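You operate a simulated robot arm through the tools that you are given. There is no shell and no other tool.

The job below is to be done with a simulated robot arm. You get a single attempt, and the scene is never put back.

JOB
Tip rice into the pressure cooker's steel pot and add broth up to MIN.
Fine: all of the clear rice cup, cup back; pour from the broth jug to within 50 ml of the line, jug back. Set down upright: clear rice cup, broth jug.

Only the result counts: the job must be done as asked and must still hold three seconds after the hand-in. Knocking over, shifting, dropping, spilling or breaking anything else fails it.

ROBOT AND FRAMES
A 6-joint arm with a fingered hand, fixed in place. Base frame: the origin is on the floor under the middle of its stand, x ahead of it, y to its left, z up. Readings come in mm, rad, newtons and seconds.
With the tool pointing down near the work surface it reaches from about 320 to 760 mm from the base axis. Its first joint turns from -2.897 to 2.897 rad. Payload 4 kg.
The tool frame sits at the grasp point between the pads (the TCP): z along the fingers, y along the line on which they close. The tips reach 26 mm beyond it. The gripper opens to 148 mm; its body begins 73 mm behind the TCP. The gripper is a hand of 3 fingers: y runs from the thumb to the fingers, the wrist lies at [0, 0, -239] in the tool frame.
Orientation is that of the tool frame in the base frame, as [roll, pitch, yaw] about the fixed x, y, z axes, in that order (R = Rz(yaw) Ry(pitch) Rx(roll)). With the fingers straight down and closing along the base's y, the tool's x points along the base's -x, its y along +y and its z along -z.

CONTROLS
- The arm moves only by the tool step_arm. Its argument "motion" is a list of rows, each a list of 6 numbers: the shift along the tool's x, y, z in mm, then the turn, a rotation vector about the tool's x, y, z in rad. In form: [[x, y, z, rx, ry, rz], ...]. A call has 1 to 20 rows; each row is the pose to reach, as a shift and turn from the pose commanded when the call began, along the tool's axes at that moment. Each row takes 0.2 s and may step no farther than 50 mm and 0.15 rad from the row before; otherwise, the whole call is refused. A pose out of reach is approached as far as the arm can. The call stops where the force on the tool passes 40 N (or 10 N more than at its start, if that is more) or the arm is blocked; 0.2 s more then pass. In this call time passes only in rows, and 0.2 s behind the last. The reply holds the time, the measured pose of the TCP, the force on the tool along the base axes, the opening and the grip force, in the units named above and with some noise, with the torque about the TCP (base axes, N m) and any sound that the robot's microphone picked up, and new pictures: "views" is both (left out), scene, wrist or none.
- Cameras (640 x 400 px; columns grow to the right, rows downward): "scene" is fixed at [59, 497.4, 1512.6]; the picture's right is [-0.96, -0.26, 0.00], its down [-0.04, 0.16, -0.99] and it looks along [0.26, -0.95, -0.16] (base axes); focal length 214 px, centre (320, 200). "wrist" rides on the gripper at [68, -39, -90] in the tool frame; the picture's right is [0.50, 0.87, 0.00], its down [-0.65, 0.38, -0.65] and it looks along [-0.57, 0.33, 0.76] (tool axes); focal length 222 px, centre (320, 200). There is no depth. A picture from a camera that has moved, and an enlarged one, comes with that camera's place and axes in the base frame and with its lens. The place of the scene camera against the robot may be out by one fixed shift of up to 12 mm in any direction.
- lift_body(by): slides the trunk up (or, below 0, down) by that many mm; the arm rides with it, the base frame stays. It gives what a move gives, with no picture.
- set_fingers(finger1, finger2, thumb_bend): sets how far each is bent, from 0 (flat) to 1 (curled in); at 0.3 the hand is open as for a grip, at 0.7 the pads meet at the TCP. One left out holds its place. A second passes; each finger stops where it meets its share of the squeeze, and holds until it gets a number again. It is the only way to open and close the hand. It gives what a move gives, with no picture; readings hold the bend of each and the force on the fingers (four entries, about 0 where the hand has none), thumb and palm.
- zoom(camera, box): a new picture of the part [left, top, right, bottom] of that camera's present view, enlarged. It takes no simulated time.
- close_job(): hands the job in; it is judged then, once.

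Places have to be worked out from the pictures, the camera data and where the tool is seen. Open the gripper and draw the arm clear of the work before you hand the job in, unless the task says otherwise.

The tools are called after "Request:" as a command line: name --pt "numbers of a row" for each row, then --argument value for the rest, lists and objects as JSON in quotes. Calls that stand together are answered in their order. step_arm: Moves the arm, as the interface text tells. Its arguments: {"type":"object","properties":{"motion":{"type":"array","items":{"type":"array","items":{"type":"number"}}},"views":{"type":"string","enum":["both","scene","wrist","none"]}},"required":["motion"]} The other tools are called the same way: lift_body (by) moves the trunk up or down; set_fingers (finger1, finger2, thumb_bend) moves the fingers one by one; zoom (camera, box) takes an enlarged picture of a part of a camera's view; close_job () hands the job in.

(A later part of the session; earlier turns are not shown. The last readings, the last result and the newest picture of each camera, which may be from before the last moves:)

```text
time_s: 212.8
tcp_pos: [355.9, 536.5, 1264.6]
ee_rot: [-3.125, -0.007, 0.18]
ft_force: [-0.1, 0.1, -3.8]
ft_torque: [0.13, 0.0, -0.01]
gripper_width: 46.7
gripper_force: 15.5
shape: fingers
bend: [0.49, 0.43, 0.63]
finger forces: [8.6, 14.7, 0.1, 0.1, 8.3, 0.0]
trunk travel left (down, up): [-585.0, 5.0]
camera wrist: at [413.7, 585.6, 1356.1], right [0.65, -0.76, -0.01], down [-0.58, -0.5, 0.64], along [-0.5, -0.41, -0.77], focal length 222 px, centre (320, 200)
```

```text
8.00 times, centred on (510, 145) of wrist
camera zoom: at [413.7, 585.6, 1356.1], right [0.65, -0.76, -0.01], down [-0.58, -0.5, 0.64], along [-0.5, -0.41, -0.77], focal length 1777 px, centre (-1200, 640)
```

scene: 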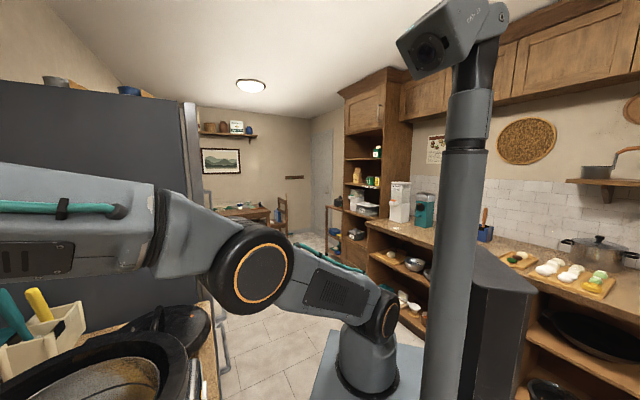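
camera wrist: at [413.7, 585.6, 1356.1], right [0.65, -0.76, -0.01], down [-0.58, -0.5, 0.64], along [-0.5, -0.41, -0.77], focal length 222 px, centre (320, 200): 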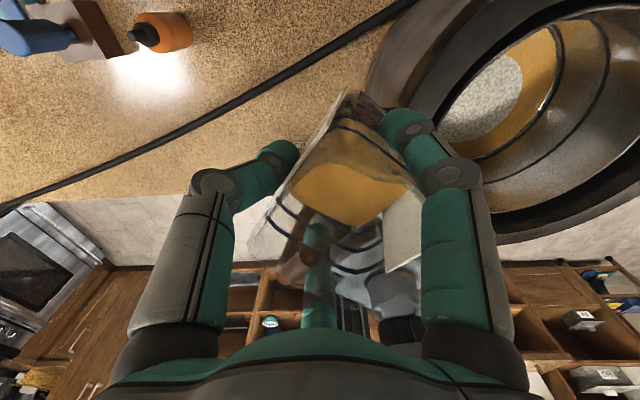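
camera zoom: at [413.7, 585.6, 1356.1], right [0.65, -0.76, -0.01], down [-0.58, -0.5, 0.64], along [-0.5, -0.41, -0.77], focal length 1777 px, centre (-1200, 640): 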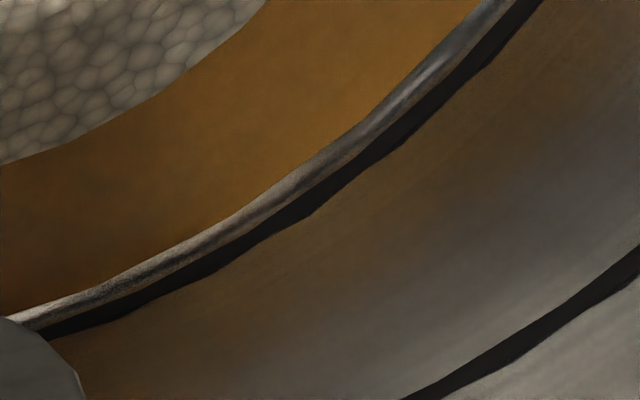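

From two view angles I estimate the liquid is ≈3 mm below the MIN ring's lower edge (≈4.4 mm below its centre), i.e. about 140 ml still needed. I'll carry the jug back over the pot, keeping it high, and check its tilt with the scene camera.

Request:
step_arm --pt "23.2 40.7 0 0 0 0" --pt "46.3 81.5 -5 0 0 0" --pt "69.4 122.2 -8 0 0 0" --pt "86.5 152 -10 0 0 0" --views "both"

Request:
zoom --camera "scene" --box '[0, 260, 160, 400]'

Request:
zoom --camera "wrist" --box '[230, 60, 450, 320]'

```text
time_s: 213.8
tcp_pos: [467.6, 404.2, 1271.8]
ee_rot: [-3.127, -0.006, 0.177]
ft_force: [0.2, -0.4, -3.7]
ft_torque: [0.14, -0.03, 0.0]
gripper_width: 46.9
gripper_force: 15.6
shape: fingers
bend: [0.49, 0.44, 0.63]
finger forces: [8.8, 14.4, 0.1, 0.0, 7.6, 0.1]
trunk travel left (down, up): [-585.0, 5.0]
camera wrist: at [525.4, 451.7, 1363.9], right [0.65, -0.76, -0.01], down [-0.58, -0.5, 0.64], along [-0.5, -0.41, -0.77], focal length 222 px, centre (320, 200)
```

scene: 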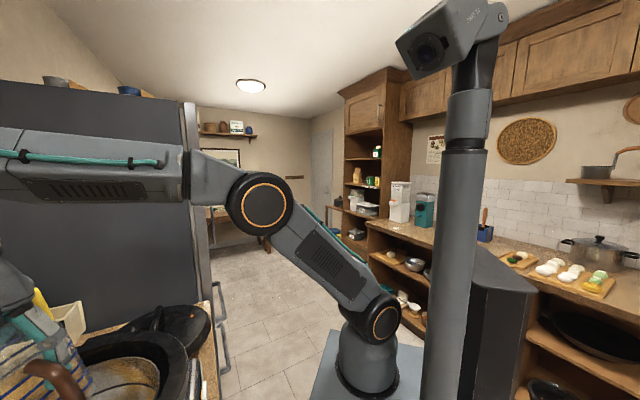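
wrist: 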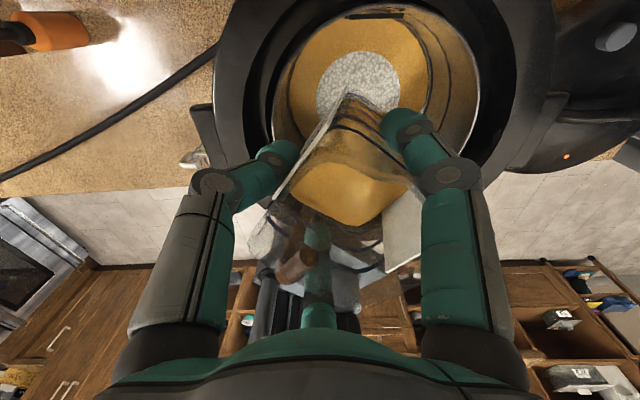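

```text
2.86 times, centred on (80, 330) of scene
camera zoom: at [59.0, 497.4, 1512.6], right [-0.96, -0.26, 0.0], down [-0.04, 0.16, -0.99], along [0.26, -0.95, -0.16], focal length 613 px, centre (1006, -171)
```

zoom: 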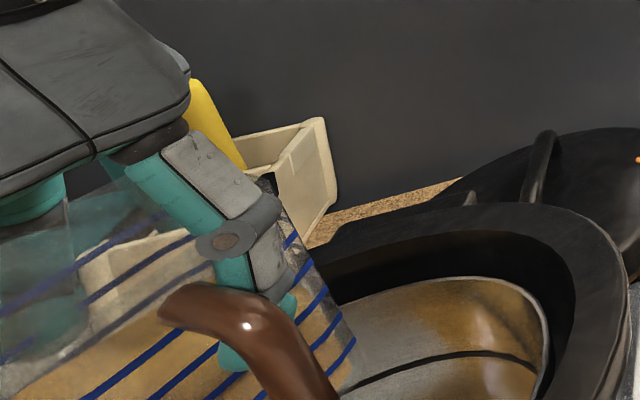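

```text
1.54 times, centred on (340, 190) of wrist
camera zoom: at [525.4, 451.7, 1363.9], right [0.65, -0.76, -0.01], down [-0.58, -0.5, 0.64], along [-0.5, -0.41, -0.77], focal length 342 px, centre (289, 215)
```

zoom: 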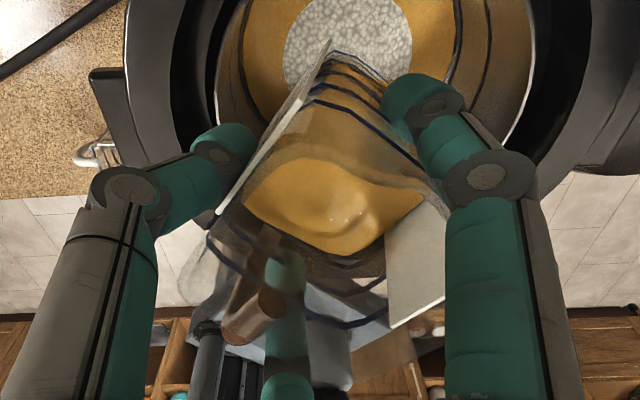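

The jug is still holding its broth. I'll now pour further in small controlled steps, first tilting to 0.9 rad and checking for flow.

Request:
step_arm --pt "0 0 0 0.13 0 0" --pt "0 0 0 0.26 0 0" --pt "0 0 0 0.39 0 0" --pt "0 0 0 0.52 0 0" --pt "0 0 0 0.65 0 0" --pt "0 0 0 0.78 0 0" --pt "0 0 0 0.88 0 0" --views "none"

Request:
zoom --camera "wrist" --box '[260, 60, 580, 310]'

Request:
zoom --camera "scene" --box '[0, 240, 200, 400]'

```text
time_s: 215.4
tcp_pos: [468.0, 403.4, 1272.7]
ee_rot: [-2.244, -0.009, 0.177]
ft_force: [-0.4, -0.4, -3.7]
ft_torque: [-0.05, -0.07, -0.01]
gripper_width: 46.8
gripper_force: 15.1
shape: fingers
bend: [0.49, 0.44, 0.63]
finger forces: [9.5, 15.6, 0.1, 0.0, 6.3, 0.1]
trunk travel left (down, up): [-585.0, 5.0]
```

```text
1.60 times, centred on (420, 185) of wrist
camera zoom: at [541.0, 369.7, 1360.8], right [0.59, -0.44, -0.67], down [-0.51, -0.85, 0.11], along [-0.62, 0.28, -0.73], focal length 355 px, centre (160, 224)
```

zoom: 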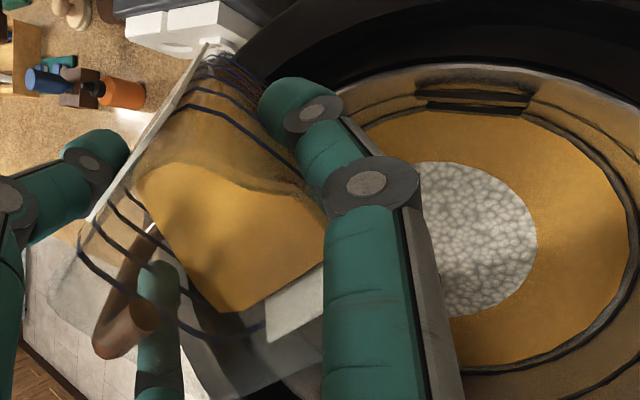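

```text
2.50 times, centred on (100, 320) of scene
camera zoom: at [59.0, 497.4, 1512.6], right [-0.96, -0.26, 0.0], down [-0.04, 0.16, -0.99], along [0.26, -0.95, -0.16], focal length 536 px, centre (870, -100)
```

zoom: 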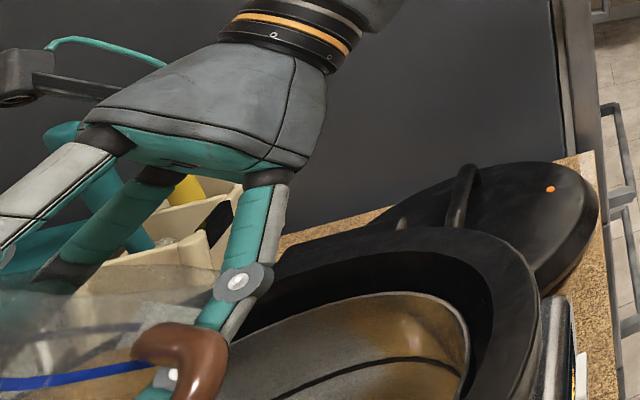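

No flow at 0.9 rad. Continue to ~1.0.

Request:
step_arm --pt "0 0 0 0.05 0 0" --pt "0 0 0 0.1 0 0" --views "none"

Request:
zoom --camera "wrist" --box '[260, 60, 580, 310]'

Request:
step_arm --pt "0 0 0 0.05 0 0" --pt "0 0 0 0.08 0 0" --views "none"

Request:
zoom --camera "wrist" --box '[260, 60, 580, 310]'

```text
time_s: 216.0
tcp_pos: [467.2, 403.3, 1272.3]
ee_rot: [-2.146, -0.009, 0.178]
ft_force: [-0.2, -0.4, -4.3]
ft_torque: [-0.09, -0.09, 0.01]
gripper_width: 46.7
gripper_force: 15.9
shape: fingers
bend: [0.48, 0.44, 0.63]
finger forces: [9.5, 15.6, 0.1, 0.0, 6.3, 0.0]
trunk travel left (down, up): [-585.0, 5.0]
```

```text
1.60 times, centred on (420, 185) of wrist
camera zoom: at [542.0, 361.9, 1355.8], right [0.58, -0.37, -0.72], down [-0.51, -0.86, 0.03], along [-0.63, 0.35, -0.69], focal length 355 px, centre (160, 224)
```

zoom: 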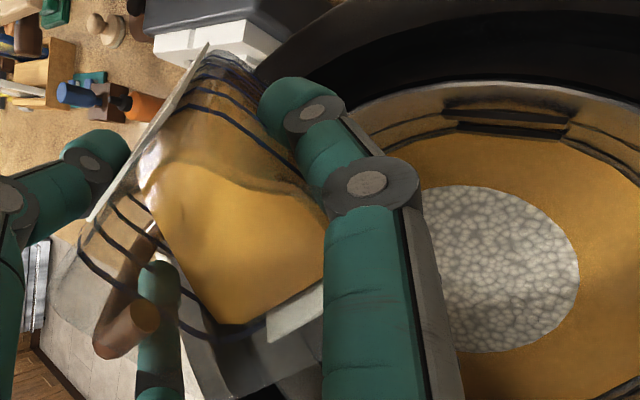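

```text
time_s: 216.6
tcp_pos: [465.9, 404.8, 1271.7]
ee_rot: [-2.063, -0.01, 0.18]
ft_force: [-0.1, 0.3, -4.9]
ft_torque: [-0.11, -0.03, 0.01]
gripper_width: 47.3
gripper_force: 15.4
shape: fingers
bend: [0.48, 0.44, 0.64]
finger forces: [9.6, 15.8, 0.1, 0.1, 6.3, 0.0]
trunk travel left (down, up): [-585.0, 5.0]
```

```text
1.60 times, centred on (420, 185) of wrist
camera zoom: at [542.7, 356.1, 1351.0], right [0.57, -0.31, -0.76], down [-0.51, -0.86, -0.03], along [-0.64, 0.4, -0.65], focal length 355 px, centre (160, 224)
```

zoom: 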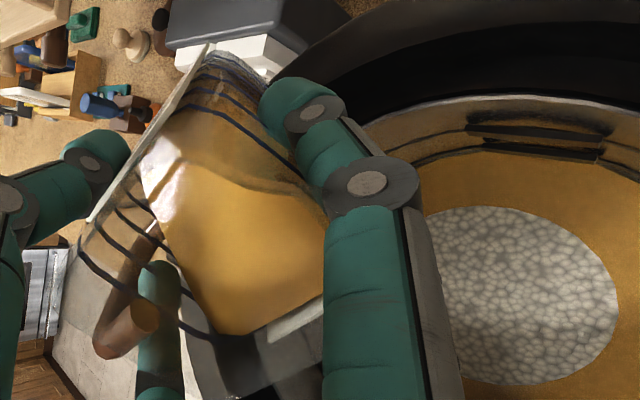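

Still approaching the lip at 1.08 rad. Continue carefully.

Request:
step_arm --pt "0 0 0 0.04 0 0" --pt "0 0 0 0.07 0 0" --views "none"

Request:
zoom --camera "wrist" --box '[260, 60, 580, 310]'

Request:
step_arm --pt "0 0 0 0.03 0 0" --pt "0 0 0 0.06 0 0" --views "none"

Request:
zoom --camera "wrist" --box '[260, 60, 580, 310]'

```text
time_s: 217.2
tcp_pos: [466.7, 403.5, 1273.3]
ee_rot: [-1.993, -0.007, 0.179]
ft_force: [0.2, 0.5, -3.8]
ft_torque: [-0.08, -0.07, -0.01]
gripper_width: 46.9
gripper_force: 15.8
shape: fingers
bend: [0.48, 0.44, 0.64]
finger forces: [9.6, 15.9, 0.0, 0.1, 6.2, 0.0]
trunk travel left (down, up): [-585.0, 5.0]
```

```text
1.60 times, centred on (420, 185) of wrist
camera zoom: at [543.5, 351.0, 1347.0], right [0.56, -0.26, -0.79], down [-0.51, -0.86, -0.08], along [-0.65, 0.45, -0.61], focal length 355 px, centre (160, 224)
```

zoom: 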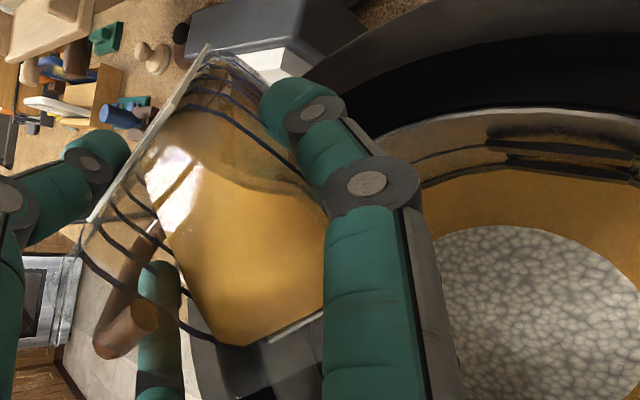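

```text
time_s: 217.8
tcp_pos: [466.0, 403.8, 1272.6]
ee_rot: [-1.935, -0.008, 0.181]
ft_force: [-0.1, 0.2, -3.5]
ft_torque: [-0.1, -0.09, -0.02]
gripper_width: 46.9
gripper_force: 15.7
shape: fingers
bend: [0.48, 0.44, 0.64]
finger forces: [9.6, 16.0, 0.0, 0.1, 6.1, 0.1]
trunk travel left (down, up): [-585.0, 5.0]
```

```text
1.60 times, centred on (420, 185) of wrist
camera zoom: at [544.8, 346.3, 1342.1], right [0.55, -0.21, -0.81], down [-0.51, -0.85, -0.13], along [-0.66, 0.48, -0.58], focal length 355 px, centre (160, 224)
```

zoom: 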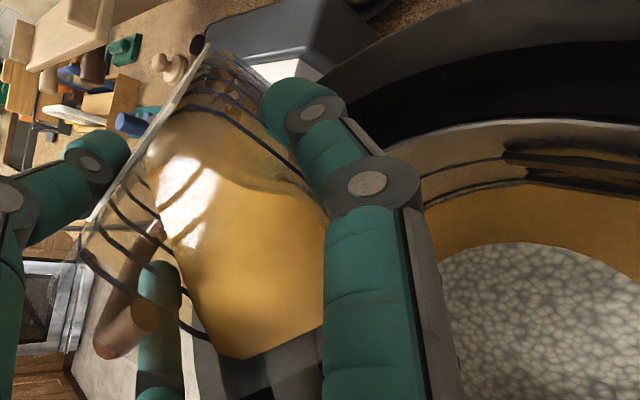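

The broth is now at the lip at 1.21 rad (lip ≈ (445, 362), well inside the pot). A bit more to start a gentle flow.

Request:
step_arm --pt "0 0 0 0.03 0 0" --pt "0 0 0 0.05 0 0" --views "none"

Request:
zoom --camera "wrist" --box '[260, 60, 580, 310]'

Request:
zoom --camera "scene" --box '[0, 240, 200, 400]'

```text
time_s: 218.4
tcp_pos: [466.4, 404.2, 1272.6]
ee_rot: [-1.886, -0.006, 0.179]
ft_force: [-0.5, -0.2, -4.3]
ft_torque: [-0.13, -0.08, 0.03]
gripper_width: 47.3
gripper_force: 16.0
shape: fingers
bend: [0.48, 0.44, 0.64]
finger forces: [9.6, 16.0, 0.0, 0.1, 6.1, 0.0]
trunk travel left (down, up): [-585.0, 5.0]
```

```text
1.60 times, centred on (420, 185) of wrist
camera zoom: at [545.4, 343.5, 1339.4], right [0.55, -0.17, -0.82], down [-0.51, -0.84, -0.16], along [-0.66, 0.51, -0.55], focal length 355 px, centre (160, 224)
```

zoom: 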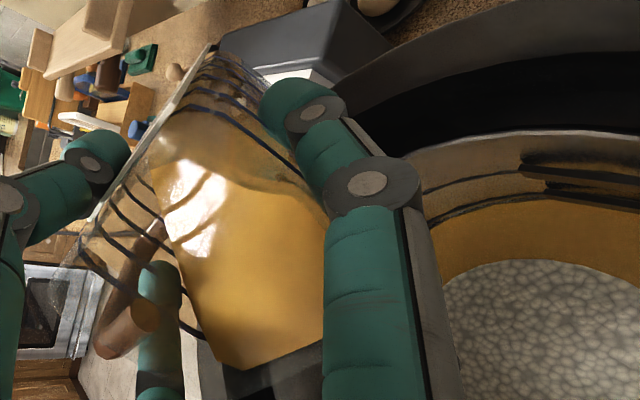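

```text
2.50 times, centred on (100, 320) of scene
camera zoom: at [59.0, 497.4, 1512.6], right [-0.96, -0.26, 0.0], down [-0.04, 0.16, -0.99], along [0.26, -0.95, -0.16], focal length 536 px, centre (870, -100)
```

zoom: 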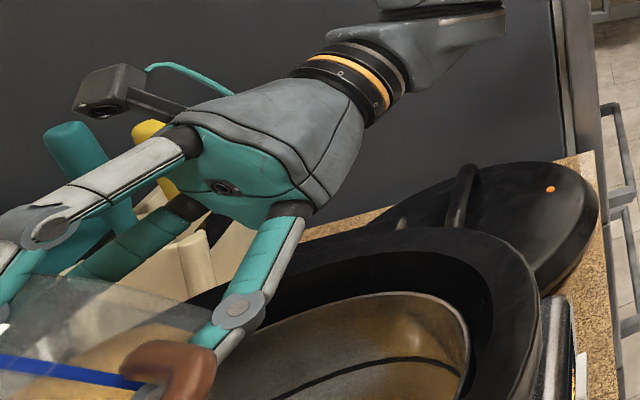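

No stream yet at 1.26 rad. Another small step.

Request:
step_arm --pt "0 0 0 0.03 0 0" --pt "0 0 0 0.05 0 0" --views "none"

Request:
zoom --camera "wrist" --box '[260, 60, 580, 310]'

```text
time_s: 219.0
tcp_pos: [466.9, 406.4, 1272.2]
ee_rot: [-1.837, -0.008, 0.178]
ft_force: [0.3, -0.4, -4.4]
ft_torque: [-0.1, -0.07, -0.02]
gripper_width: 46.8
gripper_force: 16.1
shape: fingers
bend: [0.48, 0.44, 0.64]
finger forces: [9.6, 16.1, 0.0, 0.0, 6.0, 0.1]
trunk travel left (down, up): [-585.0, 5.0]
```

```text
1.60 times, centred on (420, 185) of wrist
camera zoom: at [546.1, 341.1, 1334.9], right [0.54, -0.13, -0.83], down [-0.51, -0.83, -0.2], along [-0.67, 0.53, -0.52], focal length 355 px, centre (160, 224)
```

zoom: 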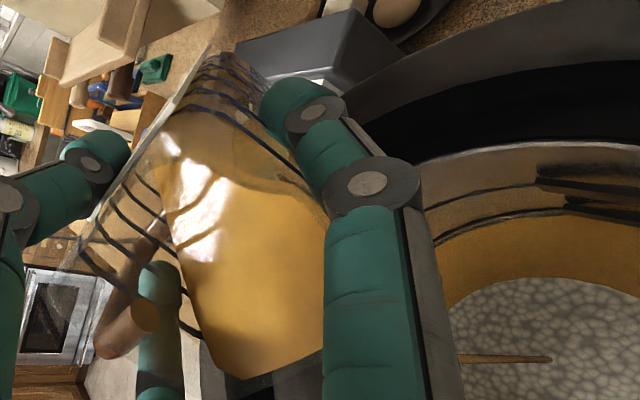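

A thin stream has started at 1.30 rad. I'll add 0.03 rad, hold ~0.6 s, then look.

Request:
step_arm --pt "0 0 0 0.03 0 0" --pt "0 0 0 0.03 0 0" --views "none"

Request:
zoom --camera "wrist" --box '[260, 60, 580, 310]'

Request:
zoom --camera "wrist" --box '[500, 140, 600, 210]'

```text
time_s: 219.6
tcp_pos: [468.0, 404.2, 1272.0]
ee_rot: [-1.805, -0.006, 0.18]
ft_force: [-0.6, -0.5, -3.0]
ft_torque: [-0.17, -0.1, -0.01]
gripper_width: 47.1
gripper_force: 15.6
shape: fingers
bend: [0.48, 0.44, 0.64]
finger forces: [9.6, 15.9, 0.0, 0.1, 6.1, 0.1]
trunk travel left (down, up): [-585.0, 5.0]
```

```text
1.60 times, centred on (420, 185) of wrist
camera zoom: at [546.4, 338.5, 1332.6], right [0.53, -0.11, -0.84], down [-0.51, -0.83, -0.22], along [-0.67, 0.55, -0.5], focal length 355 px, centre (160, 224)
```

zoom: 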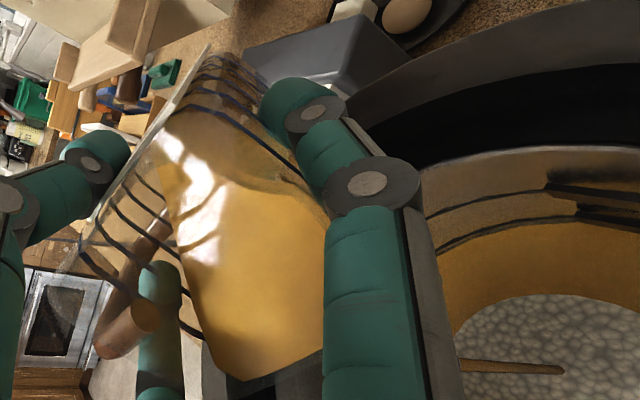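

```text
5.71 times, centred on (550, 175) of wrist
camera zoom: at [546.4, 338.5, 1332.6], right [0.53, -0.11, -0.84], down [-0.51, -0.83, -0.22], along [-0.67, 0.55, -0.5], focal length 1269 px, centre (-994, 343)
```

zoom: 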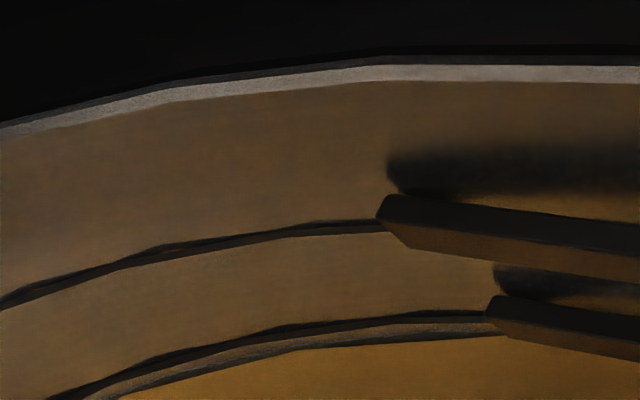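

The stream is running and this view shows the waterline just under the MIN ring. I'll continue with the flow, monitoring the strip between liquid and ring.

Request:
step_arm --pt "0 0 0 0.03 0 0" --pt "0 0 0 0.03 0 0" --pt "0 0 0 0.03 0 0" --views "none"

Request:
zoom --camera "wrist" --box '[260, 60, 580, 310]'

Request:
zoom --camera "wrist" --box '[500, 140, 600, 210]'

```text
time_s: 220.4
tcp_pos: [467.4, 404.6, 1271.4]
ee_rot: [-1.774, -0.007, 0.181]
ft_force: [-0.1, -0.1, -3.6]
ft_torque: [-0.11, -0.05, -0.01]
gripper_width: 47.4
gripper_force: 15.6
shape: fingers
bend: [0.48, 0.44, 0.64]
finger forces: [9.7, 16.0, 0.0, 0.0, 6.2, 0.1]
trunk travel left (down, up): [-585.0, 5.0]
```

```text
1.60 times, centred on (420, 185) of wrist
camera zoom: at [546.6, 336.9, 1330.2], right [0.53, -0.08, -0.84], down [-0.52, -0.82, -0.24], along [-0.67, 0.56, -0.48], focal length 355 px, centre (160, 224)
```

zoom: 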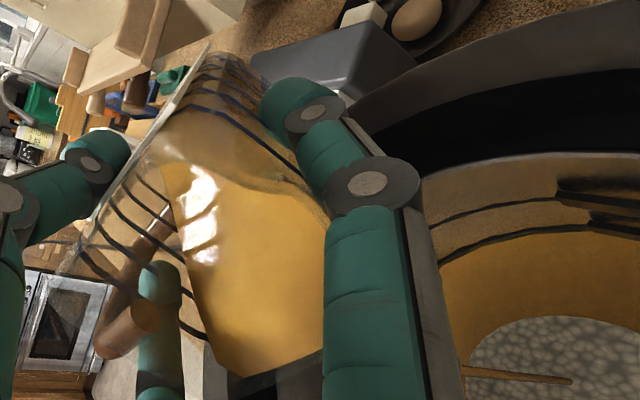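

```text
5.71 times, centred on (550, 175) of wrist
camera zoom: at [546.6, 336.9, 1330.2], right [0.53, -0.08, -0.84], down [-0.52, -0.82, -0.24], along [-0.67, 0.56, -0.48], focal length 1269 px, centre (-994, 343)
```

zoom: 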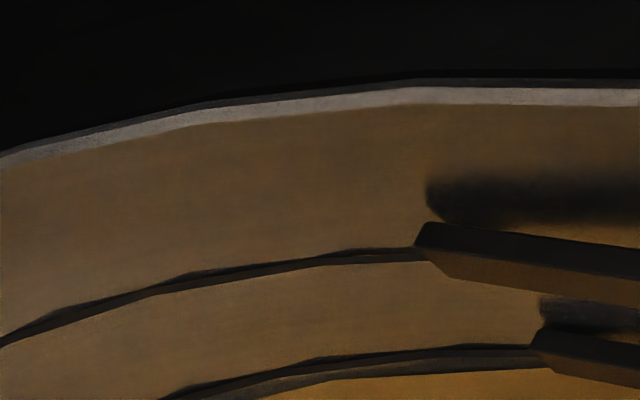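

The rice mound's exposed area is shrinking, so the level is rising. I'll return the jug upright and measure.

Request:
step_arm --pt "0 0 0 -0.14 0 0" --pt "0 0 0 -0.28 0 0" --pt "0 0 0 -0.42 0 0" --pt "0 0 0 -0.56 0 0" --pt "0 0 0 -0.7 0 0" --pt "0 0 0 -0.84 0 0" --pt "0 0 0 -0.98 0 0" --pt "0 0 0 -1.12 0 0" --pt "0 0 0 -1.25 0 0" --pt "0 0 0 -1.365 0 0" --pt "0 0 0 -1.365 0 0" --views "wrist"

Request:
zoom --camera "wrist" --box '[270, 0, 500, 150]'

Request:
zoom --camera "wrist" --box '[415, 50, 465, 90]'

Request:
zoom --camera "wrist" --box '[310, 70, 410, 170]'

```text
time_s: 222.8
tcp_pos: [466.7, 403.1, 1271.8]
ee_rot: [-3.141, -0.009, 0.179]
ft_force: [0.5, -0.1, -3.6]
ft_torque: [0.14, -0.05, -0.02]
gripper_width: 47.1
gripper_force: 15.8
shape: fingers
bend: [0.48, 0.44, 0.64]
finger forces: [8.4, 14.8, 0.0, 0.1, 7.7, 0.1]
trunk travel left (down, up): [-585.0, 5.0]
camera wrist: at [525.6, 453.0, 1363.7], right [0.65, -0.76, 0.0], down [-0.58, -0.49, 0.65], along [-0.49, -0.42, -0.76], focal length 222 px, centre (320, 200)
```

wrist: 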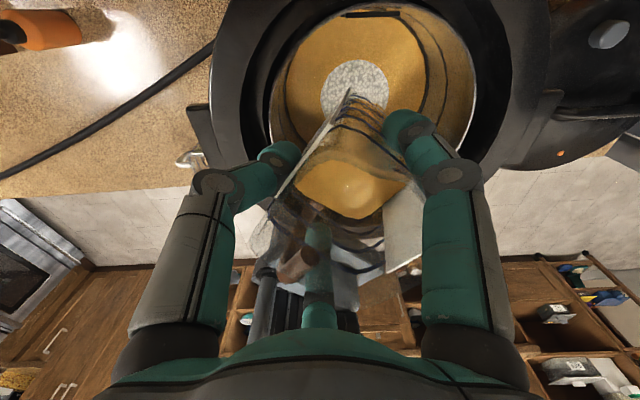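

```text
2.67 times, centred on (385, 75) of wrist
camera zoom: at [525.6, 453.0, 1363.7], right [0.65, -0.76, 0.0], down [-0.58, -0.49, 0.65], along [-0.49, -0.42, -0.76], focal length 592 px, centre (147, 533)
```

zoom: 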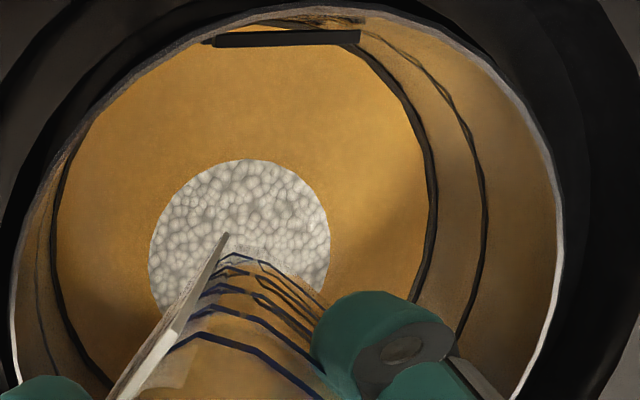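

```text
10.00 times, centred on (440, 70) of wrist
camera zoom: at [525.6, 453.0, 1363.7], right [0.65, -0.76, 0.0], down [-0.58, -0.49, 0.65], along [-0.49, -0.42, -0.76], focal length 2221 px, centre (-880, 1500)
```

zoom: 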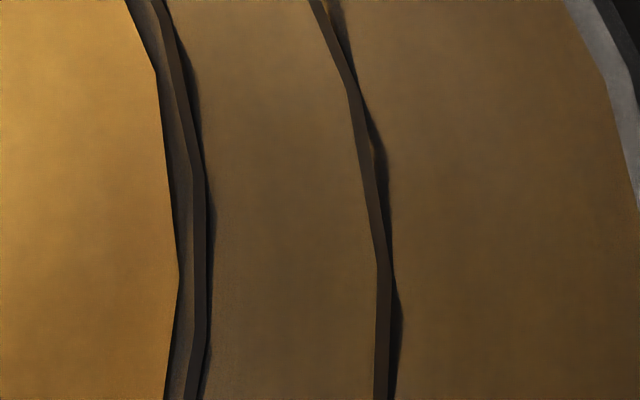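

```text
4.00 times, centred on (360, 120) of wrist
camera zoom: at [525.6, 453.0, 1363.7], right [0.65, -0.76, 0.0], down [-0.58, -0.49, 0.65], along [-0.49, -0.42, -0.76], focal length 888 px, centre (160, 520)
```

zoom: 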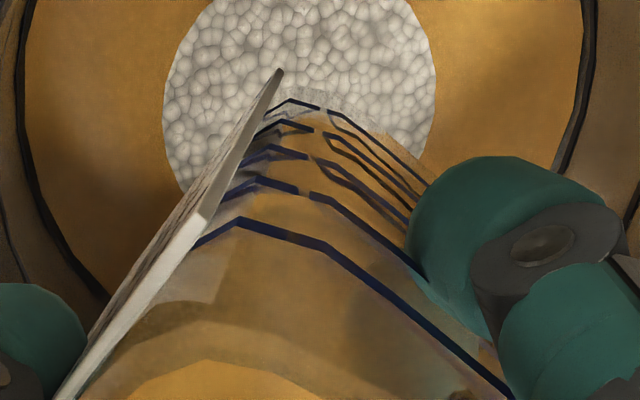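

The gap to the MIN ring has roughly halved. I'll take several weight readings to estimate how much has been poured in total.

Request:
step_arm --pt "0 0 0 0 0 0" --views "none"

Request:
step_arm --pt "0 0 0 0 0 0" --views "none"

Request:
step_arm --pt "0 0 0 0 0 0" --views "none"

Request:
step_arm --pt "0 0 0 0 0 0" --views "none"

Request:
step_arm --pt "0 0 0 0 0 0" --views "none"

Request:
step_arm --pt "0 0 0 0 0 0" --views "none"

Request:
step_arm --pt "0 0 0 0 0 0" --views "none"

Request:
step_arm --pt "0 0 0 0 0 0" --views "none"

```text
time_s: 223.2
tcp_pos: [466.3, 404.4, 1272.3]
ee_rot: [3.141, -0.006, 0.178]
ft_force: [0.1, 0.3, -2.8]
ft_torque: [0.11, -0.03, -0.01]
gripper_width: 47.1
gripper_force: 15.0
shape: fingers
bend: [0.48, 0.44, 0.64]
finger forces: [8.3, 14.8, 0.0, 0.0, 7.7, 0.1]
trunk travel left (down, up): [-585.0, 5.0]
```

```text
time_s: 223.6
tcp_pos: [467.7, 403.6, 1272.1]
ee_rot: [3.142, -0.008, 0.181]
ft_force: [0.3, -0.1, -4.0]
ft_torque: [0.1, -0.01, -0.07]
gripper_width: 47.2
gripper_force: 15.5
shape: fingers
bend: [0.48, 0.44, 0.64]
finger forces: [8.3, 14.8, 0.0, 0.0, 7.7, 0.1]
trunk travel left (down, up): [-585.0, 5.0]
```

```text
time_s: 224.0
tcp_pos: [467.1, 403.4, 1272.4]
ee_rot: [3.141, -0.008, 0.18]
ft_force: [-0.6, -0.2, -3.3]
ft_torque: [0.08, -0.05, 0.0]
gripper_width: 47.0
gripper_force: 15.4
shape: fingers
bend: [0.48, 0.44, 0.64]
finger forces: [8.2, 14.8, 0.1, 0.0, 7.7, 0.0]
trunk travel left (down, up): [-585.0, 5.0]
```

```text
time_s: 224.4
tcp_pos: [467.0, 403.6, 1271.1]
ee_rot: [-3.141, -0.007, 0.18]
ft_force: [-0.1, 0.1, -3.7]
ft_torque: [0.16, 0.01, 0.04]
gripper_width: 47.2
gripper_force: 15.2
shape: fingers
bend: [0.48, 0.44, 0.64]
finger forces: [8.2, 14.8, 0.0, 0.0, 7.7, 0.0]
trunk travel left (down, up): [-585.0, 5.0]
```

```text
time_s: 224.8
tcp_pos: [467.2, 403.0, 1271.2]
ee_rot: [3.141, -0.006, 0.179]
ft_force: [0.7, 0.3, -4.0]
ft_torque: [0.15, -0.01, 0.02]
gripper_width: 47.1
gripper_force: 15.6
shape: fingers
bend: [0.48, 0.44, 0.64]
finger forces: [8.3, 14.8, 0.1, 0.0, 7.7, 0.0]
trunk travel left (down, up): [-585.0, 5.0]
```

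```text
time_s: 225.2
tcp_pos: [467.4, 403.3, 1273.2]
ee_rot: [-3.141, -0.008, 0.181]
ft_force: [-0.1, -0.5, -3.8]
ft_torque: [0.09, -0.05, 0.01]
gripper_width: 47.2
gripper_force: 15.3
shape: fingers
bend: [0.48, 0.44, 0.64]
finger forces: [8.4, 14.9, 0.1, 0.1, 7.6, 0.1]
trunk travel left (down, up): [-585.0, 5.0]
```

```text
time_s: 225.6
tcp_pos: [467.6, 403.1, 1271.5]
ee_rot: [-3.141, -0.006, 0.181]
ft_force: [-0.6, -0.5, -4.3]
ft_torque: [0.11, 0.0, -0.02]
gripper_width: 47.0
gripper_force: 15.5
shape: fingers
bend: [0.48, 0.44, 0.64]
finger forces: [8.2, 14.8, 0.0, 0.1, 7.8, 0.1]
trunk travel left (down, up): [-585.0, 5.0]
```

```text
time_s: 226.0
tcp_pos: [467.3, 403.6, 1271.8]
ee_rot: [-3.14, -0.006, 0.18]
ft_force: [0.0, 0.1, -3.4]
ft_torque: [0.15, -0.03, -0.01]
gripper_width: 47.1
gripper_force: 15.3
shape: fingers
bend: [0.48, 0.44, 0.64]
finger forces: [8.3, 14.8, 0.1, 0.0, 7.7, 0.1]
trunk travel left (down, up): [-585.0, 5.0]
```

Weights suggest ≈190–210 ml poured so far. For a more accurate level check I'll carry the upright jug to the robot side of the pot where the camera sees the opposite wall at a shallow angle (keeping high until clear of the flange).

Request:
step_arm --pt "-38 6 0 0 0 -0.1" --pt "-76 12 0 0 0 -0.2" --pt "-114 16 0 0 0 -0.32" --pt "-150 18 0 0 0 -0.44" --pt "-180 30 0 0 0 -0.57" --pt "-203 47 10 0 0 -0.7" --pt "-221 58 24 0 0 -0.84" --pt "-235 60 40 0 0 -0.98" --pt "-242 59 52 0 0 -1.1" --pt "-242 59 57 0 0 -1.164" --views "wrist"

Request:
zoom --camera "wrist" --box '[480, 40, 640, 240]'

```text
time_s: 228.0
tcp_pos: [236.3, 300.9, 1228.2]
ee_rot: [3.133, -0.013, 1.239]
ft_force: [-13.9, -11.4, 27.5]
ft_torque: [-0.54, -1.8, -0.99]
gripper_width: 46.5
gripper_force: 39.9
shape: fingers
bend: [0.47, 0.4, 0.66]
finger forces: [9.3, 66.9, 0.0, 0.0, 4.8, 0.0]
trunk travel left (down, up): [-585.0, 5.0]
stopped in row 9: the force on the tool passed its limit at 46 N (the readings are from after the stop); the commanded pose is now the measured one
camera wrist: at [220.0, 375.5, 1319.4], right [0.98, 0.19, 0.02], down [0.13, -0.75, 0.65], along [0.13, -0.64, -0.76], focal length 222 px, centre (320, 200)
```

wrist: 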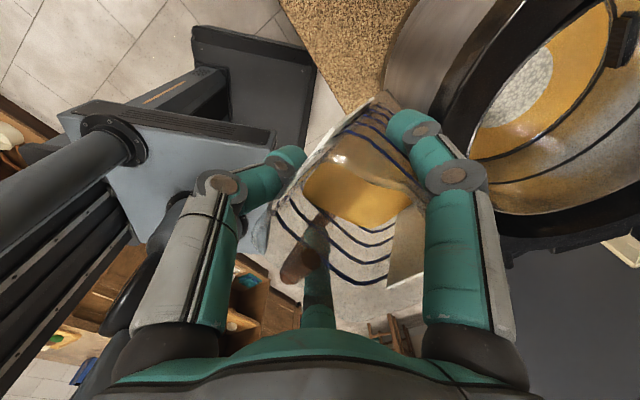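

```text
2.00 times, centred on (560, 140) of wrist
camera zoom: at [220.0, 375.5, 1319.4], right [0.98, 0.19, 0.02], down [0.13, -0.75, 0.65], along [0.13, -0.64, -0.76], focal length 444 px, centre (-160, 320)
```

zoom: 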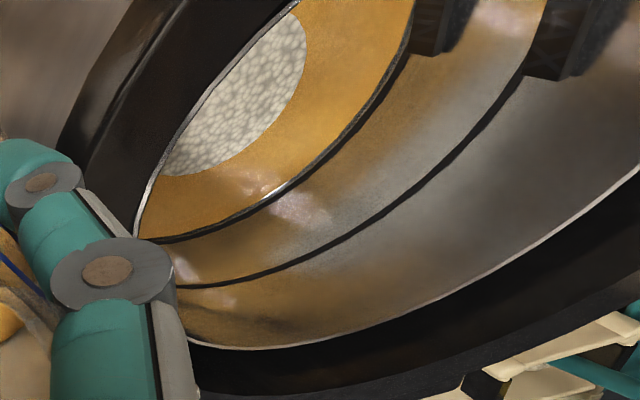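

Contact again — the jug leans in the grip so its bottom reaches toward the flange. I'll raise straight up at once.

Request:
step_arm --pt "0 0 -12 0 0 0" --pt "0 0 -26 0 0 0" --pt "0 0 -40 0 0 0" --views "both"

Request:
zoom --camera "scene" --box '[0, 240, 240, 400]'

Request:
zoom --camera "wrist" --box '[230, 60, 450, 320]'

```text
time_s: 228.8
tcp_pos: [239.9, 302.7, 1263.9]
ee_rot: [3.135, -0.008, 1.238]
ft_force: [0.1, 0.4, -3.7]
ft_torque: [0.09, 0.07, 0.02]
gripper_width: 45.5
gripper_force: 16.3
shape: fingers
bend: [0.49, 0.44, 0.64]
finger forces: [8.7, 18.0, 0.0, 0.1, 7.0, 0.0]
trunk travel left (down, up): [-585.0, 5.0]
camera wrist: at [223.6, 378.4, 1354.5], right [0.98, 0.19, 0.01], down [0.14, -0.75, 0.65], along [0.13, -0.64, -0.76], focal length 222 px, centre (320, 200)
```

scene: 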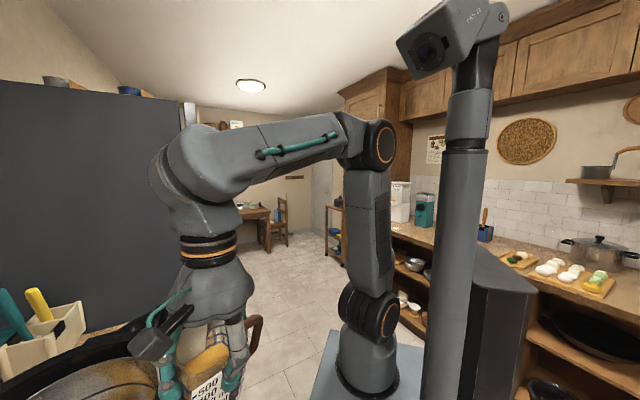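
wrist: 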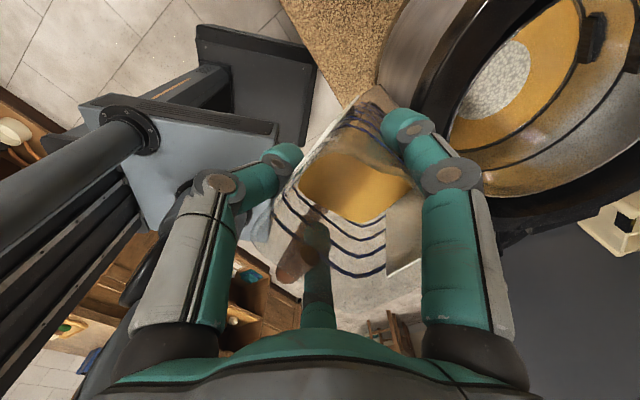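

```text
2.50 times, centred on (120, 320) of scene
camera zoom: at [59.0, 497.4, 1512.6], right [-0.96, -0.26, 0.0], down [-0.04, 0.16, -0.99], along [0.26, -0.95, -0.16], focal length 536 px, centre (820, -100)
```

zoom: 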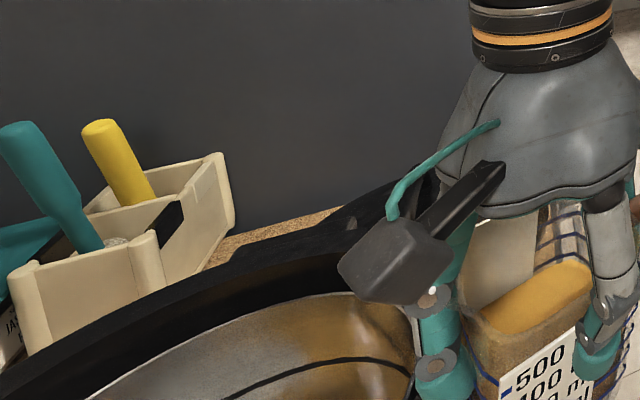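

```text
1.54 times, centred on (340, 190) of wrist
camera zoom: at [223.6, 378.4, 1354.5], right [0.98, 0.19, 0.01], down [0.14, -0.75, 0.65], along [0.13, -0.64, -0.76], focal length 342 px, centre (289, 215)
```

zoom: 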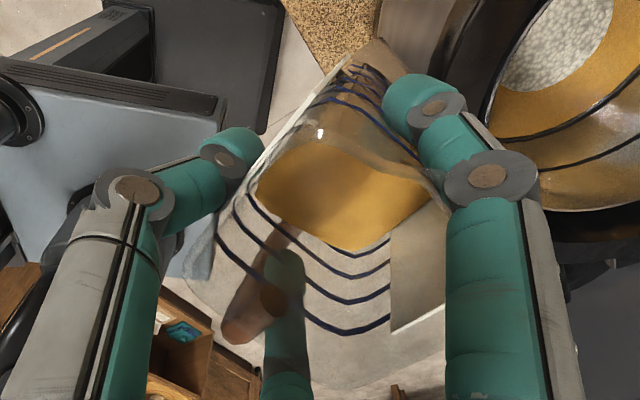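

Released; the cooker hasn't shifted. From here the opposite wall is visible — I'll zoom on the waterline and MIN ring.

Request:
zoom --camera "wrist" --box '[460, 0, 640, 200]'

Request:
zoom --camera "wrist" --box '[510, 90, 560, 130]'

Request:
zoom --camera "wrist" --box '[550, 50, 600, 90]'

```text
2.00 times, centred on (550, 100) of wrist
camera zoom: at [223.6, 378.4, 1354.5], right [0.98, 0.19, 0.01], down [0.14, -0.75, 0.65], along [0.13, -0.64, -0.76], focal length 444 px, centre (-140, 400)
```

zoom: 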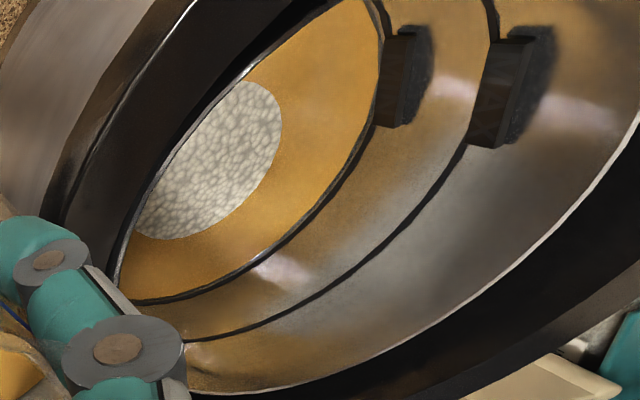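

```text
10.00 times, centred on (535, 110) of wrist
camera zoom: at [223.6, 378.4, 1354.5], right [0.98, 0.19, 0.01], down [0.14, -0.75, 0.65], along [0.13, -0.64, -0.76], focal length 2221 px, centre (-1830, 1100)
```

zoom: 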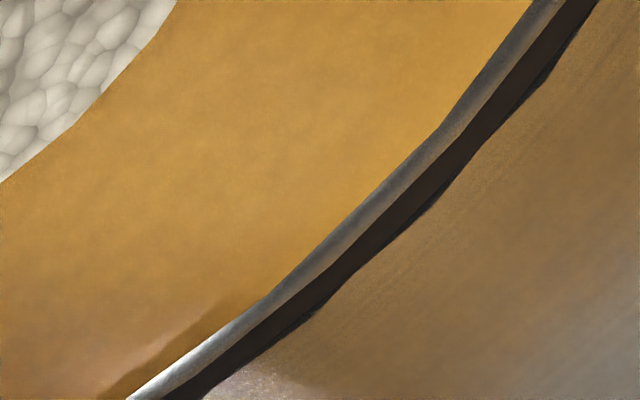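

```text
10.00 times, centred on (575, 70) of wrist
camera zoom: at [223.6, 378.4, 1354.5], right [0.98, 0.19, 0.01], down [0.14, -0.75, 0.65], along [0.13, -0.64, -0.76], focal length 2221 px, centre (-2230, 1500)
```

zoom: 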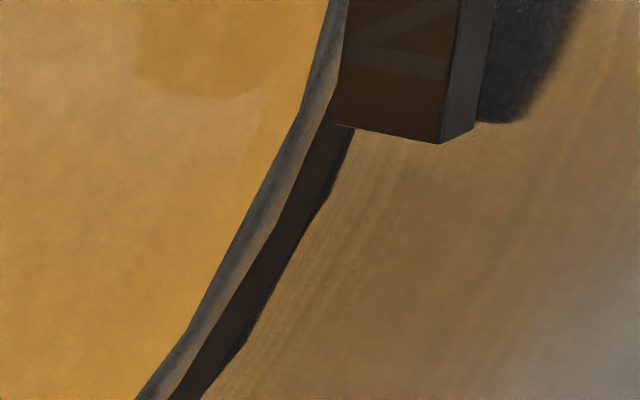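

By the two-angle measurement the liquid is ≈1.3 mm below the ring's lower edge (≈2.7 mm below its centre), so ≈85 ml more is needed. I'll raise a bit and go back over the pot.

Request:
step_arm --pt "0 0 -12 0 0 0" --pt "0 0 -24 0 0 0" --pt "21.1 22.7 -24 0 0 0.1325" --pt "42.2 45.5 -24 0 0 0.265" --pt "63.3 68.2 -24 0 0 0.3975" --pt "84.4 90.9 -24 0 0 0.53" --pt "105.4 113.6 -24 0 0 0.6625" --pt "126.5 136.4 -24 0 0 0.795" --pt "147.6 159.1 -24 0 0 0.9275" --pt "168.7 181.8 -24 0 0 1.06" --views "wrist"

Request:
zoom --camera "wrist" --box '[230, 0, 500, 260]'

```text
time_s: 231.0
tcp_pos: [465.9, 403.6, 1290.2]
ee_rot: [-3.138, -0.009, 0.176]
ft_force: [0.2, -1.0, -3.4]
ft_torque: [0.12, -0.03, -0.02]
gripper_width: 45.3
gripper_force: 16.5
shape: fingers
bend: [0.49, 0.44, 0.64]
finger forces: [8.7, 17.2, 0.0, 0.1, 6.9, 0.0]
trunk travel left (down, up): [-585.0, 5.0]
camera wrist: at [523.2, 452.3, 1382.7], right [0.64, -0.76, 0.0], down [-0.58, -0.49, 0.65], along [-0.49, -0.42, -0.76], focal length 222 px, centre (320, 200)
```

wrist: 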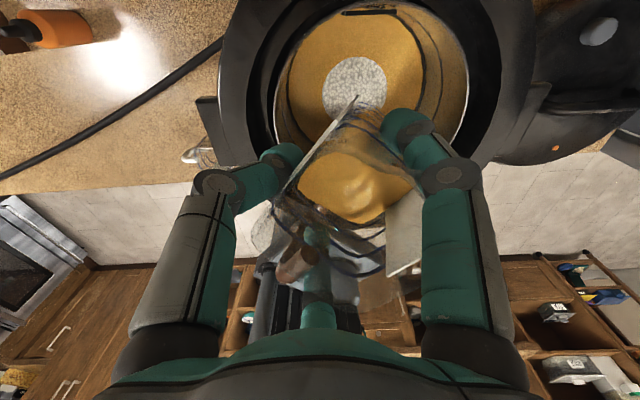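

```text
1.54 times, centred on (365, 130) of wrist
camera zoom: at [523.2, 452.3, 1382.7], right [0.64, -0.76, 0.0], down [-0.58, -0.49, 0.65], along [-0.49, -0.42, -0.76], focal length 342 px, centre (251, 308)
```

zoom: 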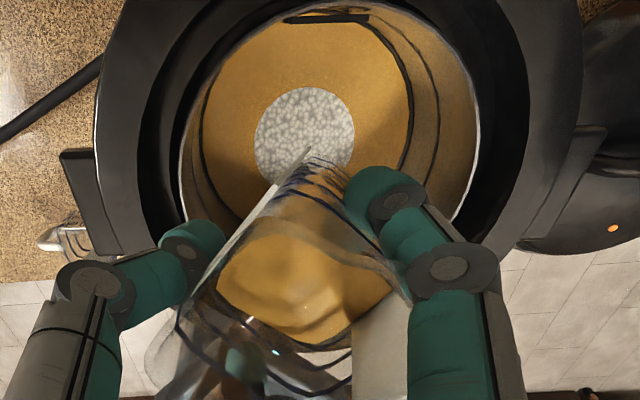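

Back over the pot. Tilting gradually again, checking for flow as I go.

Request:
step_arm --pt "0 0 0 0.14 0 0" --pt "0 0 0 0.28 0 0" --pt "0 0 0 0.42 0 0" --pt "0 0 0 0.56 0 0" --pt "0 0 0 0.7 0 0" --pt "0 0 0 0.84 0 0" --pt "0 0 0 0.95 0 0" --views "none"

Request:
zoom --camera "wrist" --box '[260, 60, 580, 310]'

Request:
step_arm --pt "0 0 0 0.06 0 0" --pt "0 0 0 0.12 0 0" --pt "0 0 0 0.17 0 0" --views "none"

Request:
zoom --camera "wrist" --box '[260, 60, 580, 310]'

```text
time_s: 232.6
tcp_pos: [466.3, 403.4, 1291.9]
ee_rot: [-2.185, -0.012, 0.177]
ft_force: [0.0, 0.1, -3.3]
ft_torque: [-0.09, -0.01, -0.01]
gripper_width: 45.3
gripper_force: 16.5
shape: fingers
bend: [0.49, 0.44, 0.65]
finger forces: [9.6, 17.9, 0.1, 0.1, 5.6, 0.0]
trunk travel left (down, up): [-585.0, 5.0]
```

```text
1.60 times, centred on (420, 185) of wrist
camera zoom: at [540.9, 363.3, 1377.5], right [0.59, -0.4, -0.7], down [-0.51, -0.86, 0.06], along [-0.63, 0.32, -0.71], focal length 355 px, centre (160, 224)
```

zoom: 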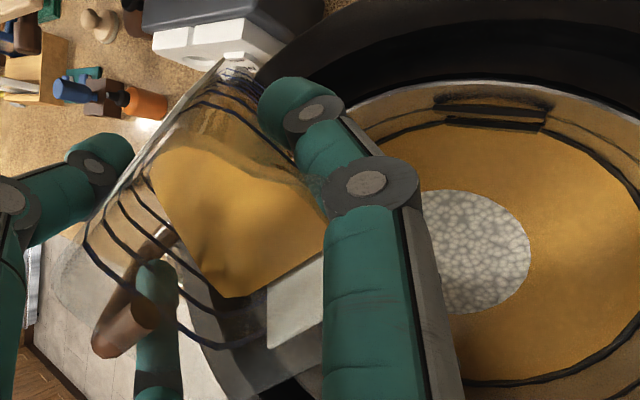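

```text
time_s: 233.4
tcp_pos: [468.6, 402.8, 1292.6]
ee_rot: [-2.019, -0.011, 0.178]
ft_force: [0.4, 0.4, -4.8]
ft_torque: [-0.07, -0.08, -0.01]
gripper_width: 45.8
gripper_force: 16.1
shape: fingers
bend: [0.48, 0.44, 0.65]
finger forces: [9.7, 18.1, 0.1, 0.0, 5.6, 0.1]
trunk travel left (down, up): [-585.0, 5.0]
```

```text
1.60 times, centred on (420, 185) of wrist
camera zoom: at [543.6, 350.7, 1367.6], right [0.57, -0.28, -0.78], down [-0.51, -0.86, -0.07], along [-0.65, 0.43, -0.63], focal length 355 px, centre (160, 224)
```

zoom: 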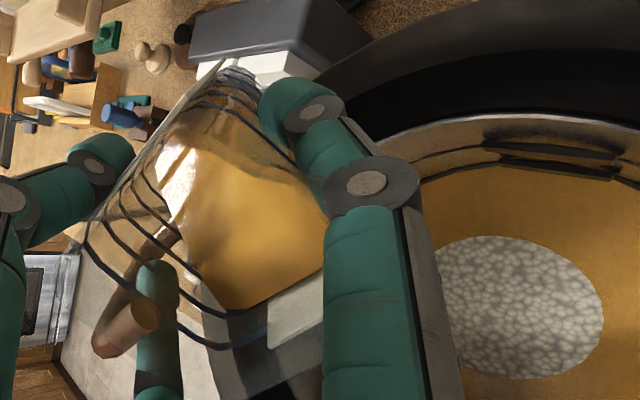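

No flow at 1.12 rad. Continue.

Request:
step_arm --pt "0 0 0 0.05 0 0" --pt "0 0 0 0.1 0 0" --pt "0 0 0 0.14 0 0" --views "none"

Request:
zoom --camera "wrist" --box '[260, 60, 580, 310]'

Request:
step_arm --pt "0 0 0 0.04 0 0" --pt "0 0 0 0.07 0 0" --views "none"

Request:
zoom --camera "wrist" --box '[260, 60, 580, 310]'

```text
time_s: 234.2
tcp_pos: [465.1, 404.5, 1292.2]
ee_rot: [-1.877, -0.011, 0.177]
ft_force: [1.1, -0.7, -3.9]
ft_torque: [-0.1, -0.12, 0.01]
gripper_width: 45.5
gripper_force: 17.0
shape: fingers
bend: [0.48, 0.44, 0.65]
finger forces: [9.7, 18.1, 0.0, 0.1, 5.5, 0.0]
trunk travel left (down, up): [-585.0, 5.0]
```

```text
1.60 times, centred on (420, 185) of wrist
camera zoom: at [544.5, 341.9, 1358.4], right [0.55, -0.17, -0.82], down [-0.51, -0.84, -0.17], along [-0.66, 0.51, -0.55], focal length 355 px, centre (160, 224)
```

zoom: 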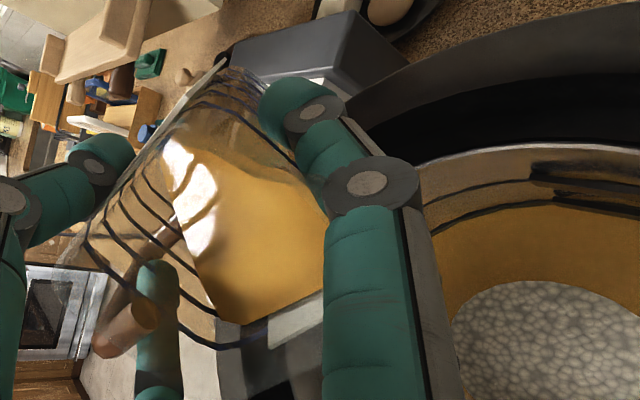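

```text
time_s: 234.8
tcp_pos: [466.0, 401.5, 1291.4]
ee_rot: [-1.807, -0.012, 0.177]
ft_force: [-0.5, -0.7, -4.0]
ft_torque: [-0.11, -0.08, -0.01]
gripper_width: 45.5
gripper_force: 16.8
shape: fingers
bend: [0.48, 0.44, 0.65]
finger forces: [9.8, 18.1, 0.1, 0.0, 5.4, 0.0]
trunk travel left (down, up): [-585.0, 5.0]
```

```text
1.60 times, centred on (420, 185) of wrist
camera zoom: at [545.6, 336.7, 1351.7], right [0.54, -0.11, -0.84], down [-0.51, -0.83, -0.22], along [-0.67, 0.55, -0.5], focal length 355 px, centre (160, 224)
```

zoom: 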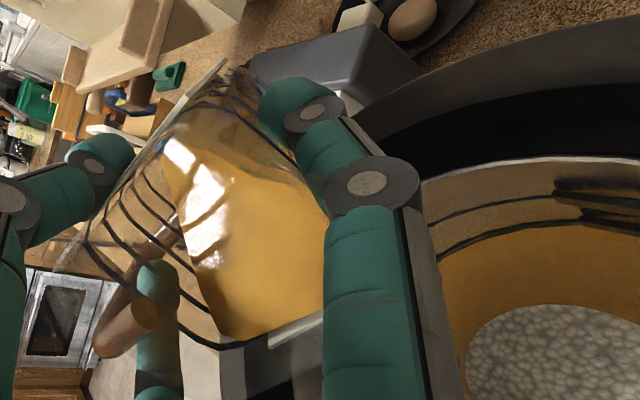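

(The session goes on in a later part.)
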